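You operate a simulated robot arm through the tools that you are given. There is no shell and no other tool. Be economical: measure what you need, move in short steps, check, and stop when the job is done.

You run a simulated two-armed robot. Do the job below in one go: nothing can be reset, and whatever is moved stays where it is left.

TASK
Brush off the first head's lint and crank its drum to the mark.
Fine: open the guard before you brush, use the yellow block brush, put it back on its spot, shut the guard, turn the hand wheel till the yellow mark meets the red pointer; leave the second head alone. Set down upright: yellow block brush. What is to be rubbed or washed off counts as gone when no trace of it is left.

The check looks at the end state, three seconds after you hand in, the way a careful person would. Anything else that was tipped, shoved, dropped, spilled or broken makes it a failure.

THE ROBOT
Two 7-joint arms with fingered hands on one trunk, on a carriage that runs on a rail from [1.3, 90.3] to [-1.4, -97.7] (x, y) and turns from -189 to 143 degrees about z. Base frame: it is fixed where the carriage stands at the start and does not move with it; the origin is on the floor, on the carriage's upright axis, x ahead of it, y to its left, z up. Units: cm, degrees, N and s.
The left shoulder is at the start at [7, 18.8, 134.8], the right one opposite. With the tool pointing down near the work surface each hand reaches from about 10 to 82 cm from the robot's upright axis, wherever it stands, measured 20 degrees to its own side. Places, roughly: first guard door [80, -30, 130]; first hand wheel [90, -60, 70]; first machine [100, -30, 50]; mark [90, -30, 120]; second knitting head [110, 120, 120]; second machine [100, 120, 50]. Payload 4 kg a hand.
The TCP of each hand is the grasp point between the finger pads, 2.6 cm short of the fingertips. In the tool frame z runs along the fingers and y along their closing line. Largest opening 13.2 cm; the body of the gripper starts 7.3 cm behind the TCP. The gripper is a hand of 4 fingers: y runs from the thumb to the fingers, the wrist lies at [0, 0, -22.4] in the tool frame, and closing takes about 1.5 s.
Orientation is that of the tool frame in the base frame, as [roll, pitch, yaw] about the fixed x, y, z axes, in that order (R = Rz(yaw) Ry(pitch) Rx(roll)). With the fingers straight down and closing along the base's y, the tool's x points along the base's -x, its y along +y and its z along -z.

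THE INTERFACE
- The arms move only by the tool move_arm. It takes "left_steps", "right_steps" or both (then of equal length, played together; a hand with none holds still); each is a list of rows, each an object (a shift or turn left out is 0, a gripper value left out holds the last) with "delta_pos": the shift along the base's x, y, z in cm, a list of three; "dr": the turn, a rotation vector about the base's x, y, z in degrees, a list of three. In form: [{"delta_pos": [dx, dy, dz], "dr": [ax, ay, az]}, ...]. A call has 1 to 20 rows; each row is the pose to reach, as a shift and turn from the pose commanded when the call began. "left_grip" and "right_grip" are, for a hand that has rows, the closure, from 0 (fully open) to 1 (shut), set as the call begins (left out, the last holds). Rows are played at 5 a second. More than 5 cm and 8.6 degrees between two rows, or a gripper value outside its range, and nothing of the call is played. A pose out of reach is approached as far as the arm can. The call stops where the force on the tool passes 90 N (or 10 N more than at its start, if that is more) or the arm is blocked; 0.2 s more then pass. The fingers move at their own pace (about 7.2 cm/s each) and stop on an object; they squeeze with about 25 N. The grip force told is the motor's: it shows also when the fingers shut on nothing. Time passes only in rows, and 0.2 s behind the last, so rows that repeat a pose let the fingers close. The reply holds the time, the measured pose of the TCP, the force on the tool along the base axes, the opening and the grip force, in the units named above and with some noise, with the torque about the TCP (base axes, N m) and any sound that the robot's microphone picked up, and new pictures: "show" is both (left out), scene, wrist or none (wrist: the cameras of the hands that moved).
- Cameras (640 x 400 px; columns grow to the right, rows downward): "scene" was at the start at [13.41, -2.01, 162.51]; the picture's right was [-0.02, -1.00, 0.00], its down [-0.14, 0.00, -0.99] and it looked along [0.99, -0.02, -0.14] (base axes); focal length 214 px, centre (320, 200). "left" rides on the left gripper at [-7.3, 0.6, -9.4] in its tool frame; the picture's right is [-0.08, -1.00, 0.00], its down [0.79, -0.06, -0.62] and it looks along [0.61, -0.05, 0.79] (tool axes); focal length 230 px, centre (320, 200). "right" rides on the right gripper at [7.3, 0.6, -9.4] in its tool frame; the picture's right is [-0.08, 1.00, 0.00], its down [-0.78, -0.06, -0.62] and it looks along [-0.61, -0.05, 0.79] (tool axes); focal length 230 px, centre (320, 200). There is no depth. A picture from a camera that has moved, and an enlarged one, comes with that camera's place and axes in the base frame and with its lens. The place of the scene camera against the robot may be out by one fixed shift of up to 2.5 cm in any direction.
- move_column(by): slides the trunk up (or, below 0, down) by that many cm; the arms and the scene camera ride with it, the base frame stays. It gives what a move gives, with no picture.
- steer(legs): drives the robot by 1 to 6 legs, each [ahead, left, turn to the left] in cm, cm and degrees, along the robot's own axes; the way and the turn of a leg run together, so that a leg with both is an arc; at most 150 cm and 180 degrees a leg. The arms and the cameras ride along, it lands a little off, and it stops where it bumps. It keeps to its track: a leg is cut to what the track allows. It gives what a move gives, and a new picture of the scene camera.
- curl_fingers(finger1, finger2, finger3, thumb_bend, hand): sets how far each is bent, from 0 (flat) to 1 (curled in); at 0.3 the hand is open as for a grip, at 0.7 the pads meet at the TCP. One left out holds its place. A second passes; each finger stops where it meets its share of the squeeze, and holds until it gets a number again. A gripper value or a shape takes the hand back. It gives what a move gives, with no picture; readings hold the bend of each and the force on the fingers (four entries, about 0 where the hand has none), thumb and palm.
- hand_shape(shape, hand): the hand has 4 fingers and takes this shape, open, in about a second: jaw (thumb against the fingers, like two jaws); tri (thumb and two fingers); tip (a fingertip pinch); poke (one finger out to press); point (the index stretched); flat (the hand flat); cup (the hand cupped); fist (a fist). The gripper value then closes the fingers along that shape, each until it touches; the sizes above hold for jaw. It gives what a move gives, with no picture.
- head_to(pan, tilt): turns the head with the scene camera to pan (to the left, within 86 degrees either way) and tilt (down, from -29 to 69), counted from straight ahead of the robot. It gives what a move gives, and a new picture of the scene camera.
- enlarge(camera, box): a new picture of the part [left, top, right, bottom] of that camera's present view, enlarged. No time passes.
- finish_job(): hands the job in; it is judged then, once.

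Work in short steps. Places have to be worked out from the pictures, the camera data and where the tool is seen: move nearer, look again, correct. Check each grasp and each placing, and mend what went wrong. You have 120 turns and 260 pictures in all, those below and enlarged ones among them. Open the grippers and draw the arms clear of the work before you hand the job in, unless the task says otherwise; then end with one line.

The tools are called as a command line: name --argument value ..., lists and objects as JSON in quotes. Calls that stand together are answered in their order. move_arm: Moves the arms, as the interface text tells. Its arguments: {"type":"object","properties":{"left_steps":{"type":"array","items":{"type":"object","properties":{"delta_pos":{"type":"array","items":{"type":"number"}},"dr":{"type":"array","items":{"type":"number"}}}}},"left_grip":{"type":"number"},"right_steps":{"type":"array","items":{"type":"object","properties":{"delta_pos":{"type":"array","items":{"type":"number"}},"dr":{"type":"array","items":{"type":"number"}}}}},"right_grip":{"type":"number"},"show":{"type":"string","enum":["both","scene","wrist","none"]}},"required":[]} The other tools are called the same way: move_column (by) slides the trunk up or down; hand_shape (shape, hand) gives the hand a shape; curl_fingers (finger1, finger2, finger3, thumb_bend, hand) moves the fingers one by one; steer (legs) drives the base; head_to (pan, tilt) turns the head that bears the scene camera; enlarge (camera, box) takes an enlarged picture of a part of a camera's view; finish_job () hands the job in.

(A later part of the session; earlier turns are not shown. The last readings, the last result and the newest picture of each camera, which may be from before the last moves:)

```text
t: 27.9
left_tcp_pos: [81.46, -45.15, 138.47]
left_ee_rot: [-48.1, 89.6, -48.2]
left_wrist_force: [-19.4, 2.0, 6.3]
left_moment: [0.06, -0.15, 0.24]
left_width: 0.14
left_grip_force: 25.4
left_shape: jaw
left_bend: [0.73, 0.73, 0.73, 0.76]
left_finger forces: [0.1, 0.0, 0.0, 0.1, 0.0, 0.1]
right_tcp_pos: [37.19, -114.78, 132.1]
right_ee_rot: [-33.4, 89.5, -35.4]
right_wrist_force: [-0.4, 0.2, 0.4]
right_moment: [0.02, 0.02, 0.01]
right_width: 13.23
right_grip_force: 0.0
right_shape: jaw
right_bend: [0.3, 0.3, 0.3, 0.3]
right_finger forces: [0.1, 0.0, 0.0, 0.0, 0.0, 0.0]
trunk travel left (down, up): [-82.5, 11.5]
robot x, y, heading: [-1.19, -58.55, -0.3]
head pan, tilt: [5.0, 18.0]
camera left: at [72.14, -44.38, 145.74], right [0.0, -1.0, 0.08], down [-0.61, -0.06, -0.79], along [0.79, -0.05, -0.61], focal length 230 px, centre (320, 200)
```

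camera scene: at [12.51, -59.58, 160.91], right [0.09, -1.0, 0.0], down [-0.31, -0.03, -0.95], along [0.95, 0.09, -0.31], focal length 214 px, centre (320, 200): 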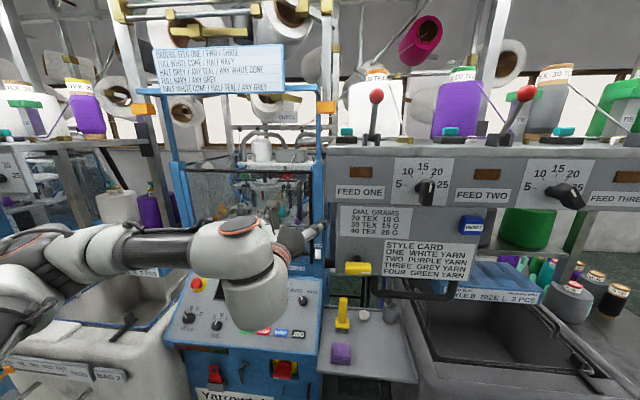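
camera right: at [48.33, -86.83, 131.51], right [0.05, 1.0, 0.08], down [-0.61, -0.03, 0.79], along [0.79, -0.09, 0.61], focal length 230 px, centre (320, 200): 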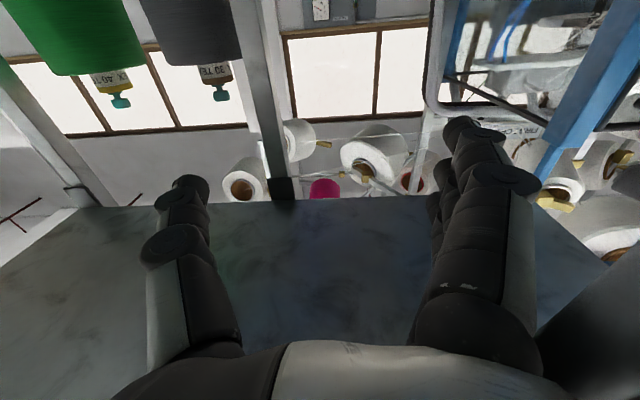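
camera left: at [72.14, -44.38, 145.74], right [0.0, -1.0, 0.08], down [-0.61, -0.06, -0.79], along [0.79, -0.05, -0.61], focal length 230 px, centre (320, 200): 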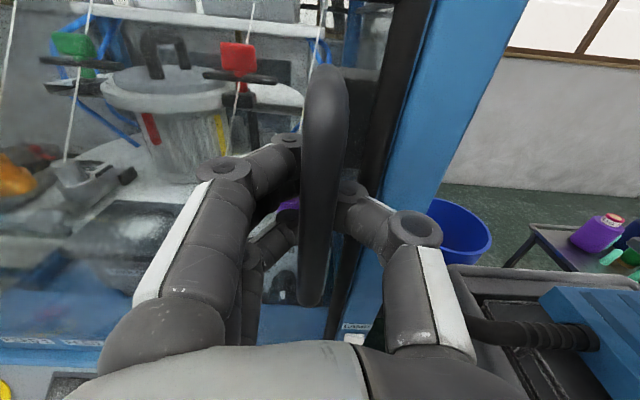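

The fingers have closed behind the bar — hooked. I pull along an arc about a left hinge (radius ~43) by 10° as a test.

move_arm --left_steps '[{"delta_pos": [-1.9, 0.05, 0], "dr": [0, 0, -2.5]}, {"delta_pos": [-3.75, 0.16, 0], "dr": [0, 0, -5]}, {"delta_pos": [-5.6, 0.37, 0], "dr": [0, 0, -7.5]}, {"delta_pos": [-7.5, 0.65, 0], "dr": [0, 0, -10]}]' --show "both"

```text
t: 28.9
left_tcp_pos: [76.74, -44.84, 137.82]
left_ee_rot: [-128.0, 89.5, -135.5]
left_wrist_force: [-0.4, 0.0, 0.1]
left_moment: [0.02, 0.01, -0.03]
left_width: 0.0
left_grip_force: 24.8
left_shape: jaw
left_bend: [0.73, 0.71, 0.73, 0.76]
left_finger forces: [0.0, 0.1, 0.0, 0.1, 0.0, 0.1]
left hand out of reach, approached as far as the arm can: row 4
right_tcp_pos: [38.04, -114.81, 131.86]
right_ee_rot: [-74.6, 89.7, -76.4]
right_wrist_force: [-0.7, -0.3, 0.4]
right_moment: [0.0, -0.01, 0.0]
right_width: 13.19
right_grip_force: 0.0
right_shape: jaw
right_bend: [0.3, 0.3, 0.3, 0.3]
right_finger forces: [0.0, 0.0, 0.0, 0.0, 0.1, 0.0]
trunk travel left (down, up): [-82.5, 11.5]
robot x, y, heading: [-1.11, -58.59, 0.0]
head pan, tilt: [5.0, 18.0]
camera scene: at [12.67, -59.28, 160.9], right [0.09, -1.0, 0.0], down [-0.31, -0.03, -0.95], along [0.95, 0.09, -0.31], focal length 214 px, centre (320, 200)
camera left: at [67.58, -42.92, 145.22], right [-0.13, -0.99, 0.08], down [-0.62, 0.02, -0.78], along [0.77, -0.15, -0.62], focal length 230 px, centre (320, 200)
```

scene: 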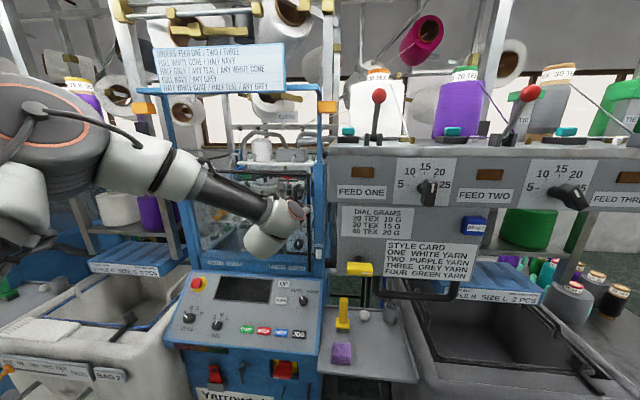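
left: 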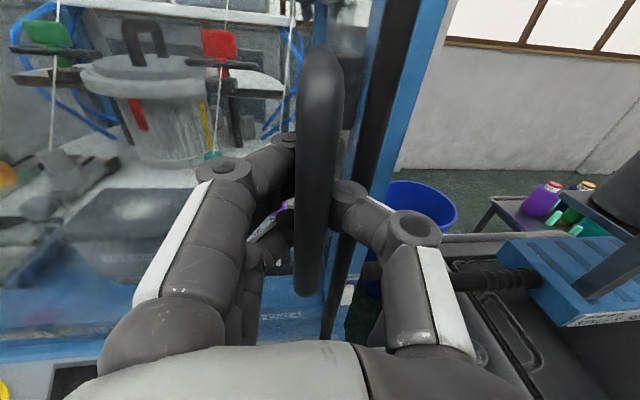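

The door follows (hinge left, no force). I continue the arc pulling with less wrist turning, since the turn was near the reach limit.

move_arm --left_steps '[{"delta_pos": [-3, 0.6, 0.3]}, {"delta_pos": [-6, 1.6, 0.6]}, {"delta_pos": [-9, 2.8, 0.6]}, {"delta_pos": [-12, 4.3, 0.6]}, {"delta_pos": [-15, 6, 0.6]}]' --show "both"

```text
t: 29.6
left_tcp_pos: [72.5, -44.33, 135.21]
left_ee_rot: [109.5, 86.9, 101.2]
left_wrist_force: [-1.6, 2.7, 14.5]
left_moment: [0.03, -0.26, -0.05]
left_width: 0.0
left_grip_force: 25.5
left_shape: jaw
left_bend: [0.72, 0.7, 0.72, 0.78]
left_finger forces: [4.1, 23.2, 13.2, 0.0, 0.0, 0.0]
left hand out of reach, approached as far as the arm can: row 1, 2
right_tcp_pos: [37.54, -113.68, 132.55]
right_ee_rot: [-65.6, 89.2, -67.5]
right_wrist_force: [-0.4, 0.9, 0.6]
right_moment: [0.04, 0.07, -0.08]
right_width: 13.19
right_grip_force: 0.0
right_shape: jaw
right_bend: [0.3, 0.3, 0.3, 0.3]
right_finger forces: [0.1, 0.1, 0.0, 0.1, 0.0, 0.0]
trunk travel left (down, up): [-82.5, 11.5]
robot x, y, heading: [-0.74, -58.39, 0.2]
head pan, tilt: [5.0, 18.0]
stopped in row 3 (left hand): the force on the tool passed its limit at 230 N (the readings are from after the stop); the commanded pose is now the measured one
camera scene: at [11.98, -57.84, 160.96], right [0.09, -1.0, 0.01], down [-0.3, -0.04, -0.95], along [0.95, 0.09, -0.31], focal length 214 px, centre (320, 200)
camera left: at [63.43, -42.7, 142.68], right [-0.14, -0.99, 0.03], down [-0.63, 0.07, -0.78], along [0.77, -0.13, -0.63], focal length 230 px, centre (320, 200)
```

scene: 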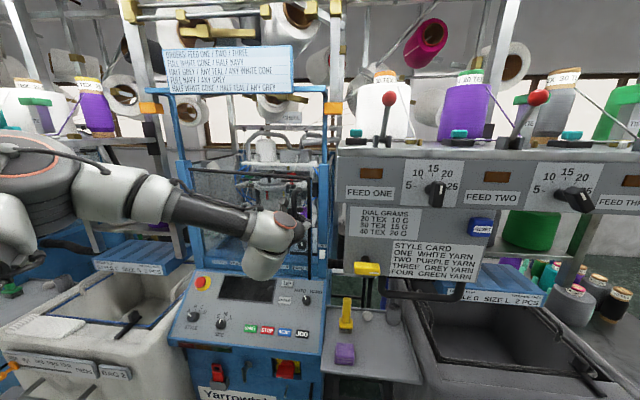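
left: 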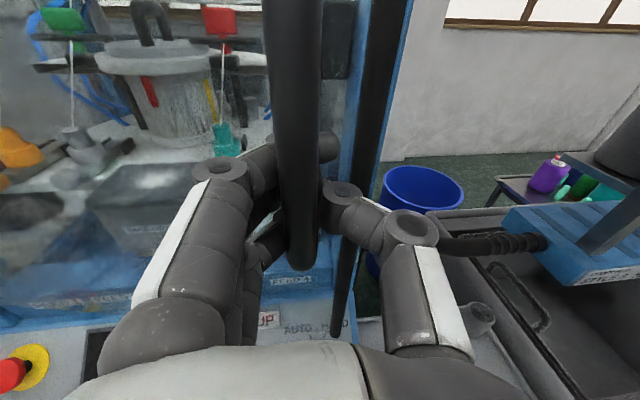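

The arm is too folded close to the trunk. The door is ajar ~12°. I release the handle, back off, then lower the trunk so the arm has more room to pull.

move_arm --left_steps '[{"delta_pos": [0, 0, 0]}, {"delta_pos": [0, 0, 0]}, {"delta_pos": [0, 0, 0]}, {"delta_pos": [0, 0, 0]}, {"delta_pos": [-3, 0.3, 1]}, {"delta_pos": [-6, 0.6, 1]}, {"delta_pos": [-9, 0.6, 1]}]' --left_grip 0.5 --show "wrist"

```text
t: 31.2
left_tcp_pos: [63.67, -44.53, 135.62]
left_ee_rot: [117.3, 86.3, 109.3]
left_wrist_force: [-1.3, -0.7, -0.9]
left_moment: [0.01, 0.03, 0.01]
left_width: 6.59
left_grip_force: 0.1
left_shape: jaw
left_bend: [0.73, 0.73, 0.73, 0.7]
left_finger forces: [0.0, 0.1, 0.1, 0.1, 0.0, 0.0]
right_tcp_pos: [38.05, -114.62, 132.01]
right_ee_rot: [-66.2, 89.7, -67.9]
right_wrist_force: [0.3, -0.3, -0.4]
right_moment: [-0.03, 0.02, -0.02]
right_width: 13.19
right_grip_force: 0.1
right_shape: jaw
right_bend: [0.3, 0.3, 0.3, 0.3]
right_finger forces: [0.0, 0.1, 0.0, 0.1, 0.0, 0.0]
trunk travel left (down, up): [-82.5, 11.5]
robot x, y, heading: [-0.84, -58.55, 0.2]
head pan, tilt: [5.0, 18.0]
camera left: at [54.77, -43.03, 143.19], right [-0.14, -0.99, 0.02], down [-0.64, 0.07, -0.77], along [0.76, -0.12, -0.64], focal length 230 px, centre (320, 200)
```

left: 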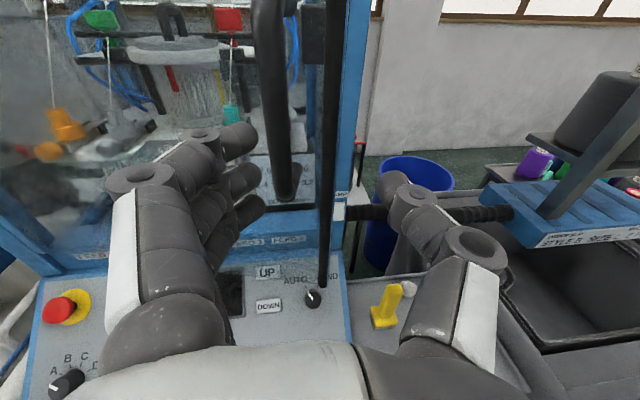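

The door stays ajar and the hand moved freely to x=64. Before re-hooking I test how far back/left the hand can go in this posture.

move_arm --left_steps '[{"delta_pos": [-4, 2, 1]}, {"delta_pos": [-8, 5, 2]}, {"delta_pos": [-12, 8, 2]}, {"delta_pos": [-15, 12, 2]}]' --show "none"

```text
refused: row 2 steps farther than a row can; nothing moved
```

move_arm --left_steps '[{"delta_pos": [-3.5, 2, 1]}, {"delta_pos": [-7, 5, 2]}, {"delta_pos": [-10.5, 8, 2]}, {"delta_pos": [-13.5, 12, 2]}]' --show "none"

```text
t: 32.2
left_tcp_pos: [54.35, -37.72, 137.68]
left_ee_rot: [117.4, 86.2, 109.2]
left_wrist_force: [0.4, -0.1, -1.0]
left_moment: [0.0, -0.03, -0.06]
left_width: 6.58
left_grip_force: 0.0
left_shape: jaw
left_bend: [0.73, 0.73, 0.73, 0.7]
left_finger forces: [0.0, 0.1, 0.0, 0.0, 0.0, 0.0]
left hand out of reach, approached as far as the arm can: row 3, 4
right_tcp_pos: [38.15, -114.94, 131.78]
right_ee_rot: [-82.2, 89.8, -84.1]
right_wrist_force: [0.5, -0.1, -0.4]
right_moment: [-0.01, -0.03, -0.01]
right_width: 13.19
right_grip_force: 0.2
right_shape: jaw
right_bend: [0.3, 0.3, 0.3, 0.3]
right_finger forces: [0.0, 0.0, 0.1, 0.0, 0.0, 0.0]
trunk travel left (down, up): [-82.5, 11.5]
robot x, y, heading: [-0.75, -58.27, 0.3]
head pan, tilt: [5.0, 18.0]
```

It reaches [54,-38], enough for ~38° opening. I go back and re-hook the handle.

move_arm --left_steps '[{"delta_pos": [4, -3, 0]}, {"delta_pos": [8, -6, 0]}, {"delta_pos": [12, -6.3, 0]}, {"delta_pos": [15, -6.3, 0]}, {"delta_pos": [17, -6.3, 0]}, {"delta_pos": [18, -6.3, 0]}]' --left_grip 0.5 --show "wrist"

```text
t: 33.6
left_tcp_pos: [72.3, -43.91, 137.82]
left_ee_rot: [116.7, 86.2, 108.4]
left_wrist_force: [-0.8, -0.1, -0.1]
left_moment: [0.01, -0.03, 0.05]
left_width: 6.54
left_grip_force: 0.1
left_shape: jaw
left_bend: [0.73, 0.73, 0.73, 0.7]
left_finger forces: [0.6, 0.0, 0.0, 0.1, 0.1, 0.0]
right_tcp_pos: [37.98, -114.64, 131.93]
right_ee_rot: [-71.8, 89.7, -73.5]
right_wrist_force: [0.2, -0.8, 0.2]
right_moment: [0.0, -0.03, -0.01]
right_width: 13.22
right_grip_force: 0.0
right_shape: jaw
right_bend: [0.3, 0.3, 0.3, 0.3]
right_finger forces: [0.0, 0.1, 0.2, 0.0, 0.0, 0.1]
trunk travel left (down, up): [-82.5, 11.5]
robot x, y, heading: [-1.13, -58.15, 0.2]
head pan, tilt: [5.0, 18.0]
camera left: at [63.32, -42.4, 145.43], right [-0.14, -0.99, 0.02], down [-0.64, 0.08, -0.77], along [0.76, -0.12, -0.64], focal length 230 px, centre (320, 200)
```

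left: 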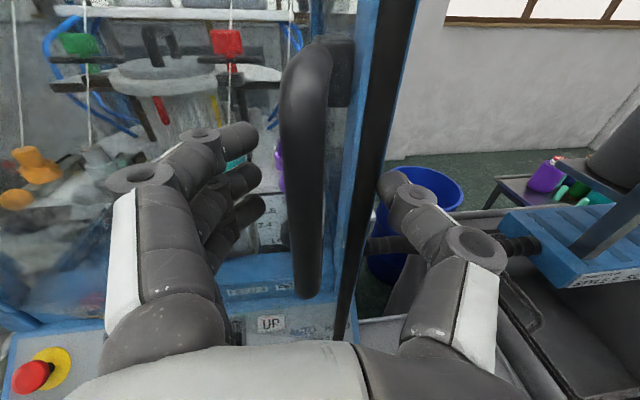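

Fingers left of the bar, thumb round the door edge — a good grasp. I close and pull along the arc.

move_arm --left_steps '[{"delta_pos": [0, 0, 0]}, {"delta_pos": [0, 0, 0]}, {"delta_pos": [0, 0, 0]}, {"delta_pos": [0, 0, 0]}, {"delta_pos": [0, 0, 0]}, {"delta_pos": [0, 0, 0]}, {"delta_pos": [-2.5, 0.7, 0]}, {"delta_pos": [-5, 1.6, 0]}, {"delta_pos": [-7.5, 2.8, 0]}, {"delta_pos": [-10, 4, 0]}]' --left_grip 1 --show "both"

```text
t: 35.8
left_tcp_pos: [62.29, -39.88, 137.8]
left_ee_rot: [119.7, 86.2, 111.4]
left_wrist_force: [9.3, 3.0, -0.8]
left_moment: [-0.48, 0.41, -3.15]
left_width: 2.05
left_grip_force: 25.0
left_shape: jaw
left_bend: [0.61, 0.61, 0.61, 0.7]
left_finger forces: [16.7, 15.5, 14.4, 0.0, 66.4, 0.0]
right_tcp_pos: [38.2, -114.63, 131.99]
right_ee_rot: [-87.3, 89.6, -89.2]
right_wrist_force: [0.4, -0.2, -0.2]
right_moment: [-0.01, 0.04, 0.0]
right_width: 13.18
right_grip_force: 0.0
right_shape: jaw
right_bend: [0.3, 0.3, 0.3, 0.3]
right_finger forces: [0.1, 0.1, 0.0, 0.0, 0.0, 0.0]
trunk travel left (down, up): [-82.5, 11.5]
robot x, y, heading: [-0.73, -58.06, 0.2]
head pan, tilt: [5.0, 18.0]
camera scene: at [12.75, -59.02, 160.88], right [0.09, -1.0, 0.0], down [-0.31, -0.03, -0.95], along [0.95, 0.09, -0.31], focal length 214 px, centre (320, 200)
camera left: at [53.4, -38.45, 145.44], right [-0.14, -0.99, 0.02], down [-0.64, 0.08, -0.77], along [0.76, -0.12, -0.64], focal length 230 px, centre (320, 200)
```

scene: 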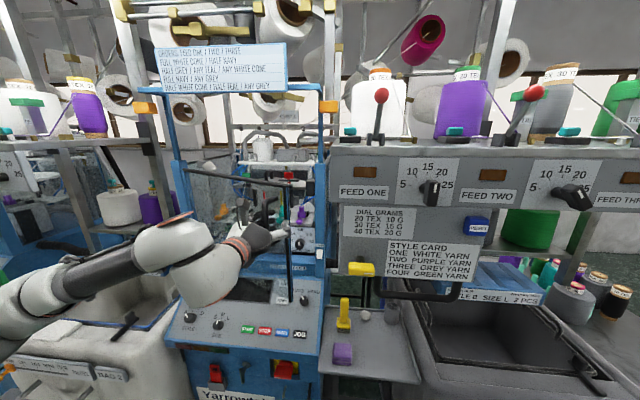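
left: 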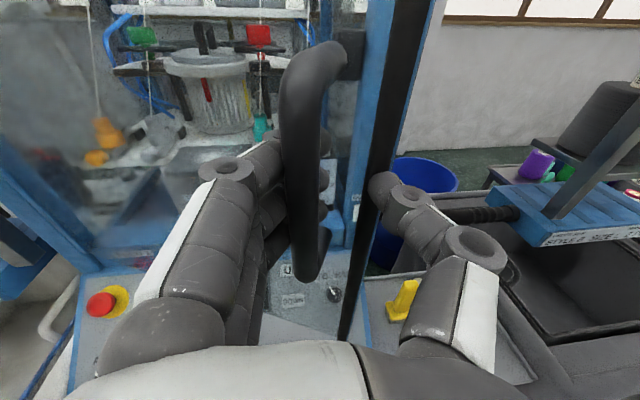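

The door is about 27° open. I pull on to the reach limit.

move_arm --left_steps '[{"delta_pos": [-2.3, 1.3, 0]}, {"delta_pos": [-4.6, 2.7, 0]}, {"delta_pos": [-6.5, 4.2, 0]}, {"delta_pos": [-8.2, 5.6, 0]}]' --show "none"

```text
t: 36.8
left_tcp_pos: [54.17, -34.57, 137.72]
left_ee_rot: [118.0, 86.2, 109.6]
left_wrist_force: [12.6, -3.6, 7.5]
left_moment: [-0.9, 0.6, -5.67]
left_width: 2.26
left_grip_force: 24.8
left_shape: jaw
left_bend: [0.53, 0.53, 0.53, 0.7]
left_finger forces: [27.9, 27.4, 26.1, 0.0, 109.2, 0.0]
right_tcp_pos: [38.22, -114.77, 131.89]
right_ee_rot: [-89.6, 89.8, -91.4]
right_wrist_force: [-0.6, -0.3, 0.5]
right_moment: [0.0, 0.01, 0.01]
right_width: 13.2
right_grip_force: 0.1
right_shape: jaw
right_bend: [0.3, 0.3, 0.3, 0.3]
right_finger forces: [0.1, 0.1, 0.0, 0.0, 0.1, 0.1]
trunk travel left (down, up): [-82.5, 11.5]
robot x, y, heading: [-0.53, -58.42, 0.3]
head pan, tilt: [5.0, 18.0]
```

Door is ~38° open; grip twists, so I release and back off a little.

move_arm --left_steps '[{"delta_pos": [0, 0, 0]}, {"delta_pos": [0, 0, 0]}, {"delta_pos": [0, 0, 0]}, {"delta_pos": [0, 0, 0]}, {"delta_pos": [-2, 0, 0]}, {"delta_pos": [-4, 0, 0]}, {"delta_pos": [-6, 0, 0]}]' --left_grip 0.35 --show "both"

```text
t: 38.4
left_tcp_pos: [54.14, -34.53, 137.79]
left_ee_rot: [117.0, 86.2, 108.6]
left_wrist_force: [-0.7, -0.7, 0.0]
left_moment: [0.0, 0.02, 0.01]
left_width: 8.6
left_grip_force: 0.0
left_shape: jaw
left_bend: [0.7, 0.7, 0.7, 0.67]
left_finger forces: [0.0, 0.1, 0.0, 0.0, 0.0, 0.0]
left hand out of reach, approached as far as the arm can: row 5, 6, 7
right_tcp_pos: [38.02, -114.72, 131.92]
right_ee_rot: [-72.8, 89.8, -74.6]
right_wrist_force: [0.2, 0.3, 0.5]
right_moment: [0.02, -0.03, -0.01]
right_width: 13.23
right_grip_force: 0.0
right_shape: jaw
right_bend: [0.3, 0.3, 0.3, 0.3]
right_finger forces: [0.1, 0.0, 0.0, 0.0, 0.0, 0.0]
trunk travel left (down, up): [-82.5, 11.5]
robot x, y, heading: [-0.86, -58.15, 0.1]
head pan, tilt: [5.0, 18.0]
camera scene: at [12.57, -59.26, 160.91], right [0.09, -1.0, 0.0], down [-0.31, -0.03, -0.95], along [0.95, 0.09, -0.31], focal length 214 px, centre (320, 200)
camera left: at [45.09, -32.99, 145.51], right [-0.14, -0.99, 0.02], down [-0.64, 0.08, -0.77], along [0.76, -0.12, -0.64], focal length 230 px, centre (320, 200)
```

scene: 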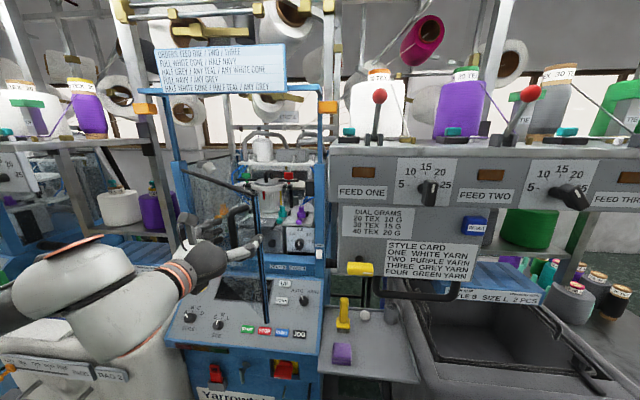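
left: 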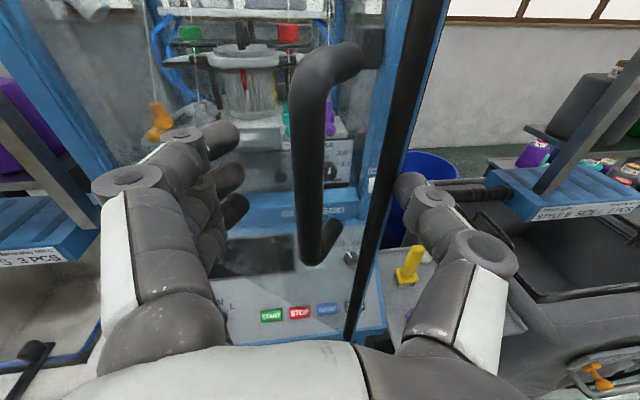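

Door ~38° open. I lower the hand below the handle, back out, and will go round the free edge to push it from inside.

move_arm --left_steps '[{"delta_pos": [0, 0, -4]}, {"delta_pos": [0, 0, -8]}, {"delta_pos": [0, 0, -12]}, {"delta_pos": [0, 0, -15]}, {"delta_pos": [-3, 0, -16]}, {"delta_pos": [-6, 0, -16]}, {"delta_pos": [-8, -3, -16]}, {"delta_pos": [-8, -7, -16]}, {"delta_pos": [-8, -11, -16]}, {"delta_pos": [-8, -15, -16]}]' --show "both"

```text
t: 40.1
left_tcp_pos: [48.06, -35.53, 119.38]
left_ee_rot: [99.7, 74.9, 89.5]
left_wrist_force: [0.5, -0.1, -1.4]
left_moment: [0.0, 0.01, -0.03]
left_width: 8.58
left_grip_force: 0.0
left_shape: jaw
left_bend: [0.7, 0.7, 0.7, 0.67]
left_finger forces: [0.0, 0.0, 0.1, 0.1, 0.0, 0.1]
left hand out of reach, approached as far as the arm can: row 1, 2, 6, 7, 8
right_tcp_pos: [37.96, -114.39, 132.11]
right_ee_rot: [-70.5, 89.5, -72.4]
right_wrist_force: [0.2, 0.2, 0.8]
right_moment: [0.02, 0.06, 0.01]
right_width: 13.18
right_grip_force: 0.0
right_shape: jaw
right_bend: [0.3, 0.3, 0.3, 0.3]
right_finger forces: [0.0, 0.1, 0.1, 0.1, 0.0, 0.1]
trunk travel left (down, up): [-82.5, 11.5]
robot x, y, heading: [-0.79, -58.23, 0.2]
head pan, tilt: [5.0, 18.0]
stopped in row 8 (left hand): the arm was blocked; the commanded pose is now the measured one
camera scene: at [12.42, -58.86, 160.93], right [0.09, -1.0, 0.0], down [-0.31, -0.03, -0.95], along [0.95, 0.09, -0.31], focal length 214 px, centre (320, 200)
camera left: at [38.86, -35.19, 127.06], right [-0.17, -0.97, -0.18], down [-0.62, 0.25, -0.75], along [0.77, -0.02, -0.64], focal length 230 px, centre (320, 200)
```

scene: 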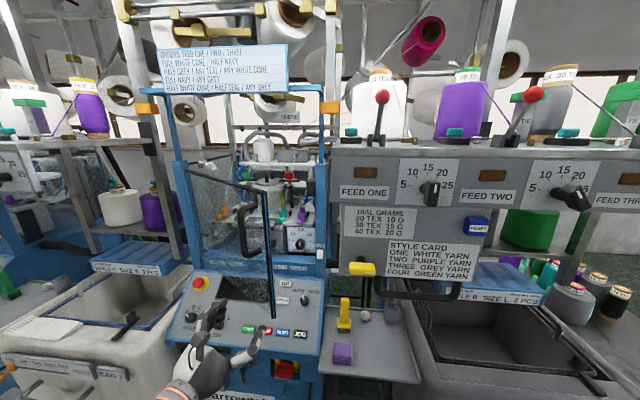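
left: 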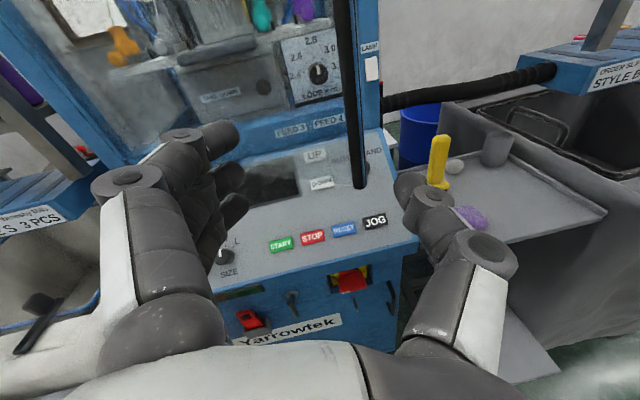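

The door stands at ~40°. The hand is free of the handle; I make it narrow (closed) and go right past the edge.

move_arm --left_steps '[{"delta_pos": [-1, -3, 0]}, {"delta_pos": [-1, -7, 0]}, {"delta_pos": [-1, -11, 0]}, {"delta_pos": [-1, -15, 0]}, {"delta_pos": [-1, -18, 0]}]' --left_grip 1 --show "wrist"

```text
t: 40.5
left_tcp_pos: [47.62, -36.61, 118.79]
left_ee_rot: [97.8, 63.4, 85.8]
left_wrist_force: [0.8, -0.8, -1.1]
left_moment: [0.0, 0.01, 0.01]
left_width: 2.87
left_grip_force: 0.0
left_shape: jaw
left_bend: [0.73, 0.73, 0.73, 0.7]
left_finger forces: [0.0, 0.1, 0.0, 0.0, 0.0, 0.0]
left hand out of reach, approached as far as the arm can: row 1, 2
right_tcp_pos: [37.97, -114.9, 132.01]
right_ee_rot: [-66.6, 89.7, -68.5]
right_wrist_force: [-0.4, -0.2, -0.1]
right_moment: [0.01, -0.01, 0.06]
right_width: 13.23
right_grip_force: 0.0
right_shape: jaw
right_bend: [0.3, 0.3, 0.3, 0.3]
right_finger forces: [0.0, 0.0, 0.1, 0.1, 0.0, 0.1]
trunk travel left (down, up): [-82.5, 11.5]
robot x, y, heading: [-0.59, -58.27, 0.4]
head pan, tilt: [5.0, 18.0]
stopped in row 2 (left hand): the arm was blocked; the commanded pose is now the measured one
camera left: at [38.32, -37.56, 126.18], right [-0.2, -0.9, -0.37], down [-0.59, 0.42, -0.69], along [0.78, 0.08, -0.62], focal length 230 px, centre (320, 200)
```

left: 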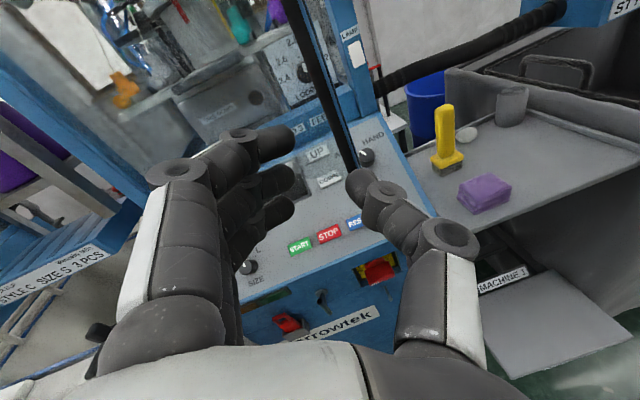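

The left arm is near its joint limits; I drive the robot right instead, which carries the hand past the edge and gives it room.

steer --legs '[[0, -16, 0]]'

move_arm --left_steps '[{"delta_pos": [3, 0, 1], "dr": [0, -5, 0]}, {"delta_pos": [6, 0, 2], "dr": [0, -10, 0]}, {"delta_pos": [9, 0, 3], "dr": [0, -15, 0]}, {"delta_pos": [12, 0, 4], "dr": [0, -20, 0]}, {"delta_pos": [15, 0, 5], "dr": [0, -25, 0]}]' --left_grip 1 --show "both"

```text
t: 41.9
left_tcp_pos: [47.51, -52.33, 118.62]
left_ee_rot: [98.0, 63.6, 85.7]
left_wrist_force: [0.0, 0.9, 0.0]
left_moment: [0.02, 0.01, -0.01]
left_width: 0.0
left_grip_force: 24.9
left_shape: jaw
left_bend: [0.68, 0.58, 0.68, 0.66]
left_finger forces: [0.0, 0.0, 0.0, 0.0, 0.0, 0.1]
right_tcp_pos: [37.76, -130.32, 132.02]
right_ee_rot: [-79.6, 89.6, -81.6]
right_wrist_force: [0.2, -0.2, 0.6]
right_moment: [-0.01, 0.02, -0.04]
right_width: 13.2
right_grip_force: 0.2
right_shape: jaw
right_bend: [0.3, 0.3, 0.3, 0.3]
right_finger forces: [0.1, 0.0, 0.0, 0.1, 0.1, 0.1]
trunk travel left (down, up): [-82.5, 11.5]
robot x, y, heading: [-0.91, -74.29, 0.2]
head pan, tilt: [5.0, 18.0]
camera scene: at [12.37, -74.77, 160.91], right [0.09, -1.0, 0.0], down [-0.31, -0.03, -0.95], along [0.95, 0.09, -0.31], focal length 214 px, centre (320, 200)
```

scene: 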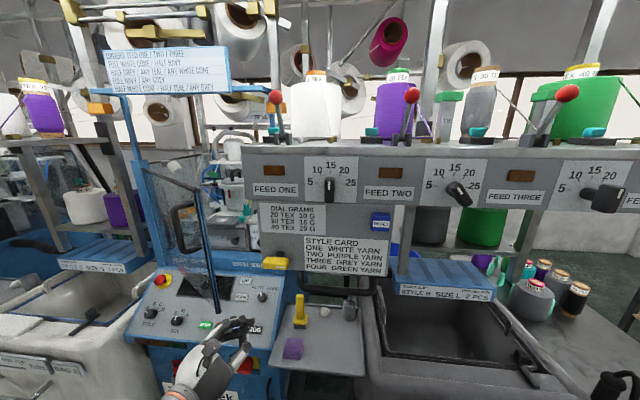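

```text
t: 43.1
left_tcp_pos: [62.71, -52.53, 123.69]
left_ee_rot: [53.7, 52.7, 47.6]
left_wrist_force: [-0.2, -0.3, -0.7]
left_moment: [0.0, 0.0, -0.01]
left_width: 0.0
left_grip_force: 25.4
left_shape: jaw
left_bend: [0.68, 0.58, 0.68, 0.66]
left_finger forces: [0.0, 0.0, 0.0, 0.1, 0.0, 0.1]
right_tcp_pos: [37.93, -130.65, 132.03]
right_ee_rot: [-88.0, 89.7, -89.9]
right_wrist_force: [0.0, -0.8, 0.0]
right_moment: [0.0, 0.04, -0.01]
right_width: 13.19
right_grip_force: 0.1
right_shape: jaw
right_bend: [0.3, 0.3, 0.3, 0.3]
right_finger forces: [0.0, 0.0, 0.0, 0.1, 0.1, 0.0]
trunk travel left (down, up): [-82.5, 11.5]
robot x, y, heading: [-1.18, -74.14, 0.3]
head pan, tilt: [5.0, 18.0]
camera scene: at [12.5, -75.06, 160.89], right [0.09, -1.0, 0.0], down [-0.31, -0.03, -0.95], along [0.95, 0.09, -0.31], focal length 214 px, centre (320, 200)
camera left: at [51.17, -53.41, 126.48], right [-0.03, -0.9, -0.43], down [-0.24, 0.42, -0.88], along [0.97, 0.08, -0.23], focal length 230 px, centre (320, 200)
```

scene: 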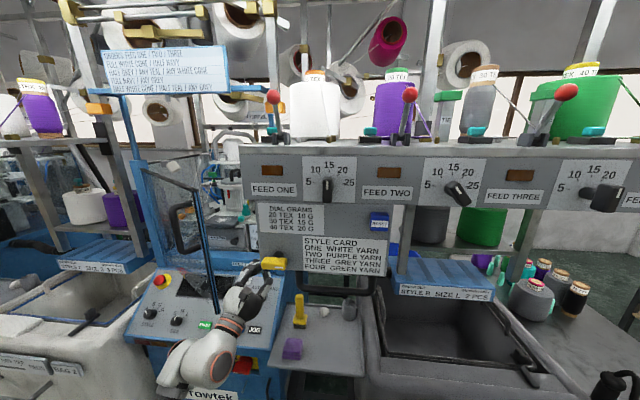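
left: 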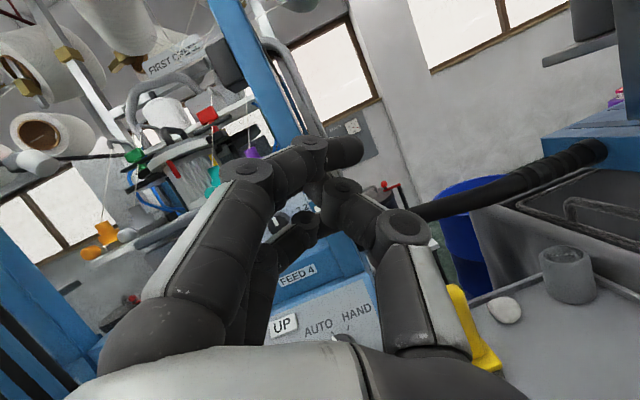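

The fist is now right of the door's free edge. I sweep it left to push the door from the inside.

move_arm --left_steps '[{"delta_pos": [0, 4, 0]}, {"delta_pos": [0, 8, 0.5]}, {"delta_pos": [0, 12, 1]}, {"delta_pos": [0, 16, 1]}, {"delta_pos": [0, 20, 1]}, {"delta_pos": [0, 24, 1]}, {"delta_pos": [0, 28, 1]}, {"delta_pos": [0, 32, 1]}, {"delta_pos": [0, 36, 1]}, {"delta_pos": [0, 40, 1]}]' --show "scene"

```text
t: 43.9
left_tcp_pos: [61.13, -44.89, 125.09]
left_ee_rot: [53.6, 52.6, 45.3]
left_wrist_force: [-60.9, -79.8, 9.1]
left_moment: [-2.21, 2.8, 9.02]
left_width: 0.03
left_grip_force: 24.8
left_shape: jaw
left_bend: [0.68, 0.58, 0.68, 0.66]
left_finger forces: [0.0, 0.0, 3.2, 0.0, 0.0, 99.5]
right_tcp_pos: [36.62, -131.92, 131.89]
right_ee_rot: [12.8, 89.5, 10.5]
right_wrist_force: [0.9, 1.7, 0.2]
right_moment: [0.0, 0.05, -0.1]
right_width: 13.22
right_grip_force: 0.1
right_shape: jaw
right_bend: [0.3, 0.3, 0.3, 0.3]
right_finger forces: [0.0, 0.0, 0.0, 0.0, 0.0, 0.0]
trunk travel left (down, up): [-82.5, 11.5]
robot x, y, heading: [-1.08, -74.33, 0.1]
head pan, tilt: [5.0, 18.0]
stopped in row 3 (left hand): the force on the tool passed its limit at 122 N (the readings are from after the stop); the commanded pose is now the measured one
camera scene: at [11.33, -76.37, 161.06], right [0.09, -1.0, -0.01], down [-0.3, -0.02, -0.95], along [0.95, 0.09, -0.3], focal length 214 px, centre (320, 200)
```

scene: 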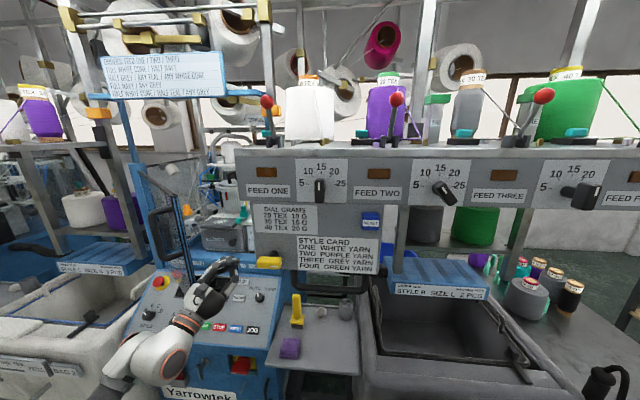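

The palm met the edge hard, but the door moved further open. I continue the sweep more gently.

move_arm --left_steps '[{"delta_pos": [0, 0.5, 0]}, {"delta_pos": [0, 2, 0]}, {"delta_pos": [0, 3.5, 0]}, {"delta_pos": [0, 5, 0]}, {"delta_pos": [0, 6.5, 0]}, {"delta_pos": [0, 8, 0]}, {"delta_pos": [0, 9.5, 0]}, {"delta_pos": [0, 11, 0]}, {"delta_pos": [0, 12.5, 0]}, {"delta_pos": [0, 14, 0]}]' --show "both"

```text
t: 44.4
left_tcp_pos: [60.94, -45.07, 125.04]
left_ee_rot: [53.6, 52.5, 44.5]
left_wrist_force: [-49.5, -65.1, 10.5]
left_moment: [-1.58, 2.5, 7.3]
left_width: 0.0
left_grip_force: 24.6
left_shape: jaw
left_bend: [0.68, 0.58, 0.68, 0.66]
left_finger forces: [0.1, 0.1, 2.3, 0.0, 0.0, 81.0]
right_tcp_pos: [36.53, -131.94, 131.88]
right_ee_rot: [13.5, 89.6, 11.3]
right_wrist_force: [0.6, 0.6, -0.3]
right_moment: [-0.02, 0.04, -0.07]
right_width: 13.19
right_grip_force: 0.0
right_shape: jaw
right_bend: [0.3, 0.3, 0.3, 0.3]
right_finger forces: [0.0, 0.1, 0.0, 0.1, 0.0, 0.0]
trunk travel left (down, up): [-82.5, 11.5]
robot x, y, heading: [-1.08, -74.22, -0.1]
head pan, tilt: [5.0, 18.0]
stopped in row 2 (left hand): the force on the tool passed its limit at 121 N (the readings are from after the stop); the commanded pose is now the measured one
camera scene: at [11.32, -76.51, 161.04], right [0.09, -1.0, -0.01], down [-0.3, -0.02, -0.95], along [0.95, 0.08, -0.3], focal length 214 px, centre (320, 200)
camera left: at [49.39, -45.15, 127.79], right [-0.07, -0.9, -0.43], down [-0.22, 0.43, -0.88], along [0.97, 0.03, -0.23], focal length 230 px, centre (320, 200)
```

scene: 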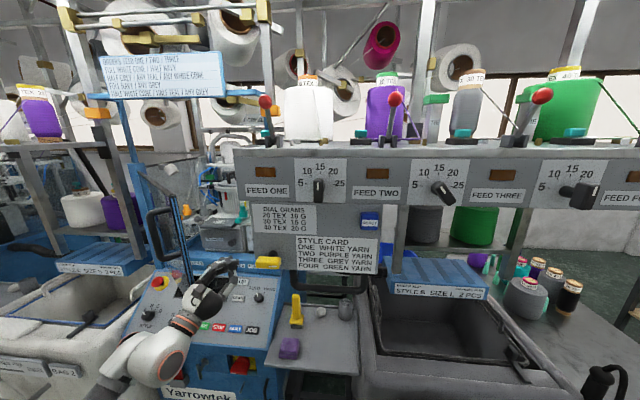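
left: 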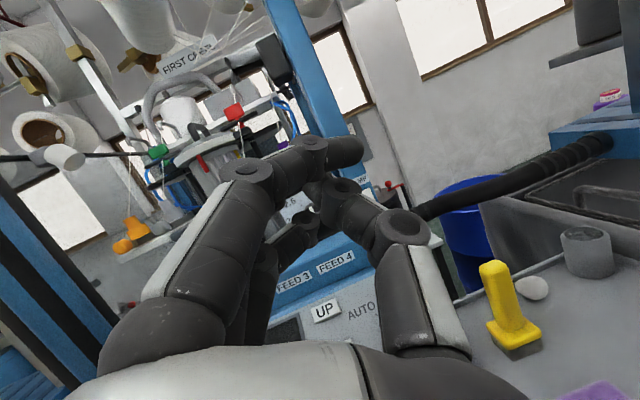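

The push went endwise into the door's edge. I back off, reach deeper inside with the hand yawed to the left, then push on the inner face.

move_arm --left_steps '[{"delta_pos": [0, -3, 0]}, {"delta_pos": [1, -6, 0], "dr": [0, 0, 3]}, {"delta_pos": [4, -7, 0], "dr": [0, 0, 8]}, {"delta_pos": [7, -7, 0], "dr": [0, 0, 15]}, {"delta_pos": [10, -7, 0], "dr": [0, 0, 22]}, {"delta_pos": [12, -5, 0], "dr": [0, 0, 29]}, {"delta_pos": [12, -2, 0], "dr": [0, 0, 36]}]' --show "both"

```text
t: 46.0
left_tcp_pos: [73.77, -42.51, 124.3]
left_ee_rot: [55.0, 50.2, 84.0]
left_wrist_force: [-0.2, 1.0, -0.2]
left_moment: [0.05, 0.02, 0.02]
left_width: 0.01
left_grip_force: 24.7
left_shape: jaw
left_bend: [0.68, 0.58, 0.68, 0.66]
left_finger forces: [0.0, 0.0, 0.0, 0.0, 0.0, 0.1]
right_tcp_pos: [37.57, -130.81, 132.14]
right_ee_rot: [-77.5, 89.6, -79.8]
right_wrist_force: [0.5, -0.2, -0.7]
right_moment: [0.01, 0.01, -0.05]
right_width: 13.21
right_grip_force: 0.0
right_shape: jaw
right_bend: [0.3, 0.3, 0.3, 0.3]
right_finger forces: [0.0, 0.1, 0.1, 0.0, 0.0, 0.0]
trunk travel left (down, up): [-82.5, 11.5]
robot x, y, heading: [-1.22, -74.18, -0.1]
head pan, tilt: [5.0, 18.0]
camera scene: at [12.36, -75.08, 160.9], right [0.09, -1.0, 0.0], down [-0.31, -0.03, -0.95], along [0.95, 0.08, -0.31], focal length 214 px, centre (320, 200)
camera left: at [64.98, -50.1, 126.67], right [0.5, -0.73, -0.46], down [-0.45, 0.24, -0.86], along [0.74, 0.64, -0.21], focal length 230 px, centre (320, 200)
```

scene: 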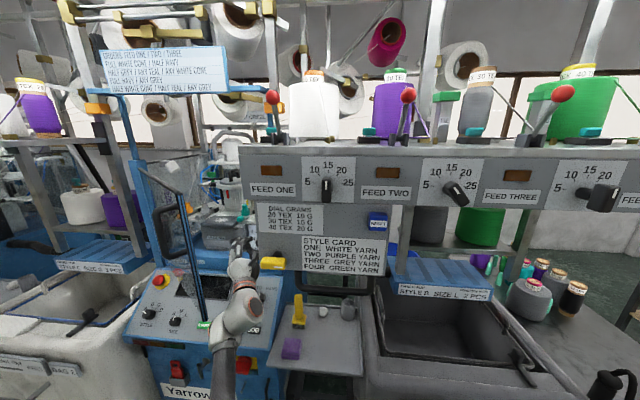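
left: 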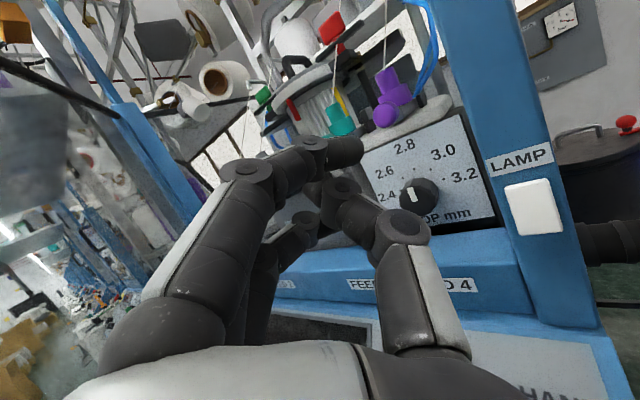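

The hand is inside, pointing left-forward. Now I push left and back gently on the inner face.

move_arm --left_steps '[{"delta_pos": [-0.6, 1.5, 0]}, {"delta_pos": [-1.2, 3, 0]}, {"delta_pos": [-2, 5, 0]}, {"delta_pos": [-3, 7, 0]}, {"delta_pos": [-4, 9, 0]}, {"delta_pos": [-5, 11, 0]}, {"delta_pos": [-6, 13, 0]}, {"delta_pos": [-7, 15, 0]}, {"delta_pos": [-8, 17, 0]}, {"delta_pos": [-9, 19, 0]}, {"delta_pos": [-10, 21, 0]}]' --show "both"

```text
t: 48.6
left_tcp_pos: [61.96, -25.85, 124.32]
left_ee_rot: [54.9, 53.2, 82.1]
left_wrist_force: [0.2, -0.4, -0.7]
left_moment: [0.0, 0.0, 0.04]
left_width: 0.0
left_grip_force: 25.3
left_shape: jaw
left_bend: [0.68, 0.58, 0.68, 0.66]
left_finger forces: [0.1, 0.0, 0.0, 0.0, 0.0, 0.1]
right_tcp_pos: [36.11, -132.45, 131.92]
right_ee_rot: [24.2, 89.0, 22.2]
right_wrist_force: [0.5, 0.0, 0.6]
right_moment: [0.0, 0.01, 0.04]
right_width: 13.2
right_grip_force: 0.1
right_shape: jaw
right_bend: [0.3, 0.3, 0.3, 0.3]
right_finger forces: [0.0, 0.0, 0.0, 0.0, 0.0, 0.0]
trunk travel left (down, up): [-82.5, 11.5]
robot x, y, heading: [-1.06, -74.67, 0.2]
head pan, tilt: [5.0, 18.0]
stopped in row 11 (left hand): the arm was blocked; the commanded pose is now the measured one
camera scene: at [10.26, -77.19, 161.31], right [0.09, -1.0, -0.01], down [-0.29, -0.02, -0.96], along [0.95, 0.09, -0.29], focal length 214 px, centre (320, 200)
camera left: at [53.0, -32.92, 127.35], right [0.47, -0.77, -0.42], down [-0.44, 0.21, -0.87], along [0.76, 0.6, -0.25], focal length 230 px, centre (320, 200)
```

scene: 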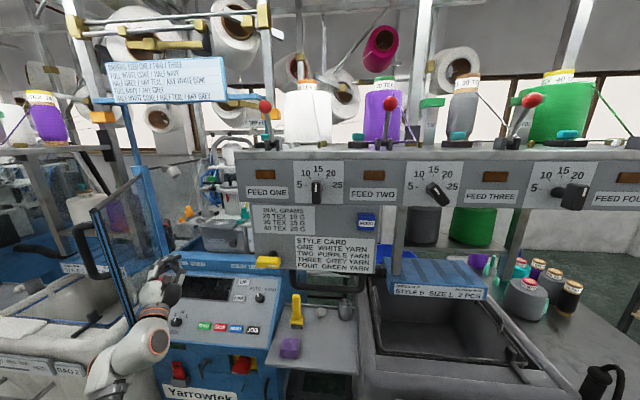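
left: 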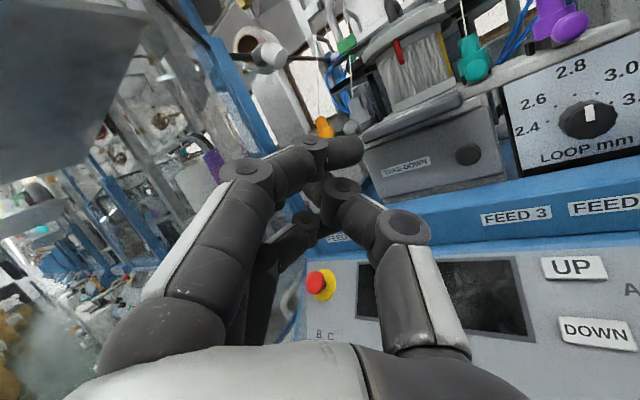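

The door is now wide open. From this spot I look closely at the head for lint.

enlarge --camera "left" --box '[300, 0, 556, 160]'

enlarge --camera "scene" --box '[90, 130, 282, 250]'

```text
2.50 times, centred on (428, 80) of left
camera zoom: at [53.0, -32.92, 127.35], right [0.47, -0.77, -0.42], down [-0.44, 0.21, -0.87], along [0.76, 0.6, -0.25], focal length 575 px, centre (50, 500)
```

zoom: 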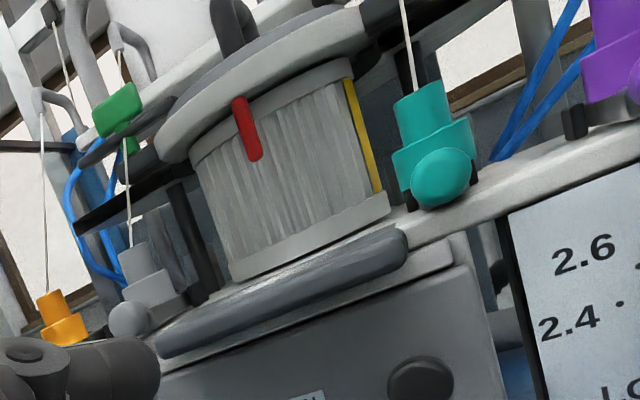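

```text
3.33 times, centred on (186, 190) of scene
camera zoom: at [10.26, -77.19, 161.31], right [0.09, -1.0, -0.01], down [-0.29, -0.02, -0.96], along [0.95, 0.09, -0.29], focal length 715 px, centre (767, 233)
```

zoom: 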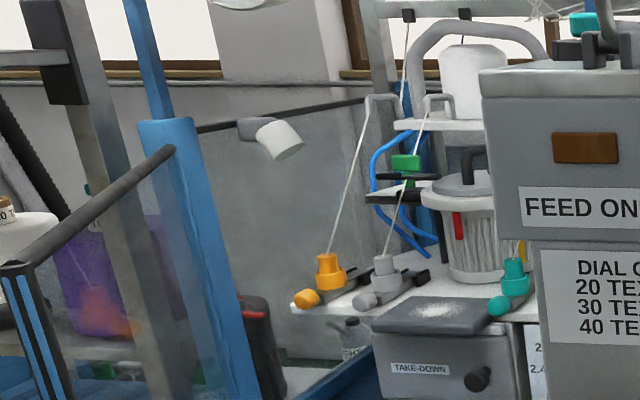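

The lint is the pale patch on the dark flat plate in front of the drum (~[91,-26,125]); the yellow mark is right of the red pointer. I draw the left hand away from the door and pitch it 45° down for fetching the brush with this arm.

move_arm --left_steps '[{"delta_pos": [0, -3, 0]}, {"delta_pos": [-1, -7, 0], "dr": [-4.4, 5.6, -1.2]}, {"delta_pos": [-2, -11, 0], "dr": [-8.7, 11.3, -2.3]}, {"delta_pos": [-3, -15, 0], "dr": [-13.1, 16.9, -3.5]}, {"delta_pos": [-4, -19, 1], "dr": [-17.5, 22.5, -4.6]}, {"delta_pos": [-5, -23, 2], "dr": [-21.9, 28.2, -5.8]}, {"delta_pos": [-6, -26, 3], "dr": [-26.2, 33.8, -6.9]}, {"delta_pos": [-6, -28, 4], "dr": [-30.6, 39.4, -8.1]}, {"delta_pos": [-6, -30, 4], "dr": [-35, 45, -9.2]}, {"delta_pos": [-6, -30, 4], "dr": [-39.3, 50.7, -10.4]}, {"delta_pos": [-6, -30, 4], "dr": [-43.7, 56.3, -11.5]}]' --left_grip 0.4 --show "both"

```text
t: 49.6
left_tcp_pos: [59.76, -31.34, 123.36]
left_ee_rot: [84.8, 54.6, 107.4]
left_wrist_force: [0.6, 0.4, -0.3]
left_moment: [-0.01, -0.04, -0.05]
left_width: 7.91
left_grip_force: 0.1
left_shape: jaw
left_bend: [0.71, 0.71, 0.71, 0.71]
left_finger forces: [0.0, 0.1, 0.0, 0.0, 0.0, 0.1]
left hand out of reach, approached as far as the arm can: row 4, 5
right_tcp_pos: [37.75, -130.39, 132.15]
right_ee_rot: [-89.3, 89.4, -91.5]
right_wrist_force: [-0.3, 1.3, 0.5]
right_moment: [-0.03, 0.01, -0.05]
right_width: 13.2
right_grip_force: 0.2
right_shape: jaw
right_bend: [0.3, 0.3, 0.3, 0.3]
right_finger forces: [0.1, 0.1, 0.0, 0.0, 0.0, 0.0]
trunk travel left (down, up): [-82.5, 11.5]
robot x, y, heading: [-0.97, -74.36, 0.2]
head pan, tilt: [5.0, 18.0]
stopped in row 5 (left hand): the arm was blocked; the commanded pose is now the measured one
camera scene: at [12.58, -74.77, 160.88], right [0.09, -1.0, 0.0], down [-0.31, -0.03, -0.95], along [0.95, 0.08, -0.31], focal length 214 px, centre (320, 200)
camera left: at [52.12, -38.4, 129.21], right [0.34, -0.79, -0.51], down [-0.69, 0.16, -0.71], along [0.64, 0.59, -0.49], focal length 230 px, centre (320, 200)
```

scene: 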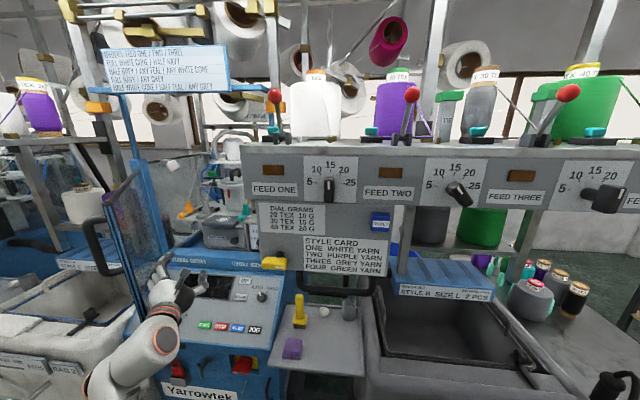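
left: 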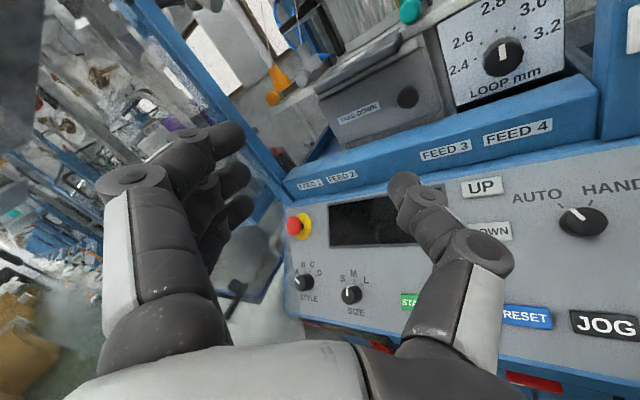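

Joint limits again; I try translating right first without turning.

move_arm --left_steps '[{"delta_pos": [1, -3, 1]}, {"delta_pos": [2, -7, 2]}, {"delta_pos": [3, -11, 3]}, {"delta_pos": [4, -15, 4]}, {"delta_pos": [5, -19, 5]}, {"delta_pos": [6, -23, 6]}]' --show "none"

```text
t: 50.1
left_tcp_pos: [59.95, -30.36, 127.18]
left_ee_rot: [79.6, 45.1, 106.5]
left_wrist_force: [0.3, 0.2, 0.1]
left_moment: [-0.04, 0.01, 0.0]
left_width: 7.94
left_grip_force: 0.0
left_shape: jaw
left_bend: [0.71, 0.71, 0.71, 0.71]
left_finger forces: [0.1, 0.0, 0.0, 0.0, 0.0, 0.0]
left hand out of reach, approached as far as the arm can: row 2
right_tcp_pos: [37.73, -130.9, 132.06]
right_ee_rot: [-88.7, 89.6, -90.8]
right_wrist_force: [0.7, 0.3, 1.0]
right_moment: [0.0, -0.02, 0.0]
right_width: 13.19
right_grip_force: 0.2
right_shape: jaw
right_bend: [0.3, 0.3, 0.3, 0.3]
right_finger forces: [0.0, 0.1, 0.0, 0.1, 0.0, 0.0]
trunk travel left (down, up): [-82.5, 11.5]
robot x, y, heading: [-1.07, -74.05, 0.1]
head pan, tilt: [5.0, 18.0]
stopped in row 2 (left hand): the arm was blocked; the commanded pose is now the measured one
```

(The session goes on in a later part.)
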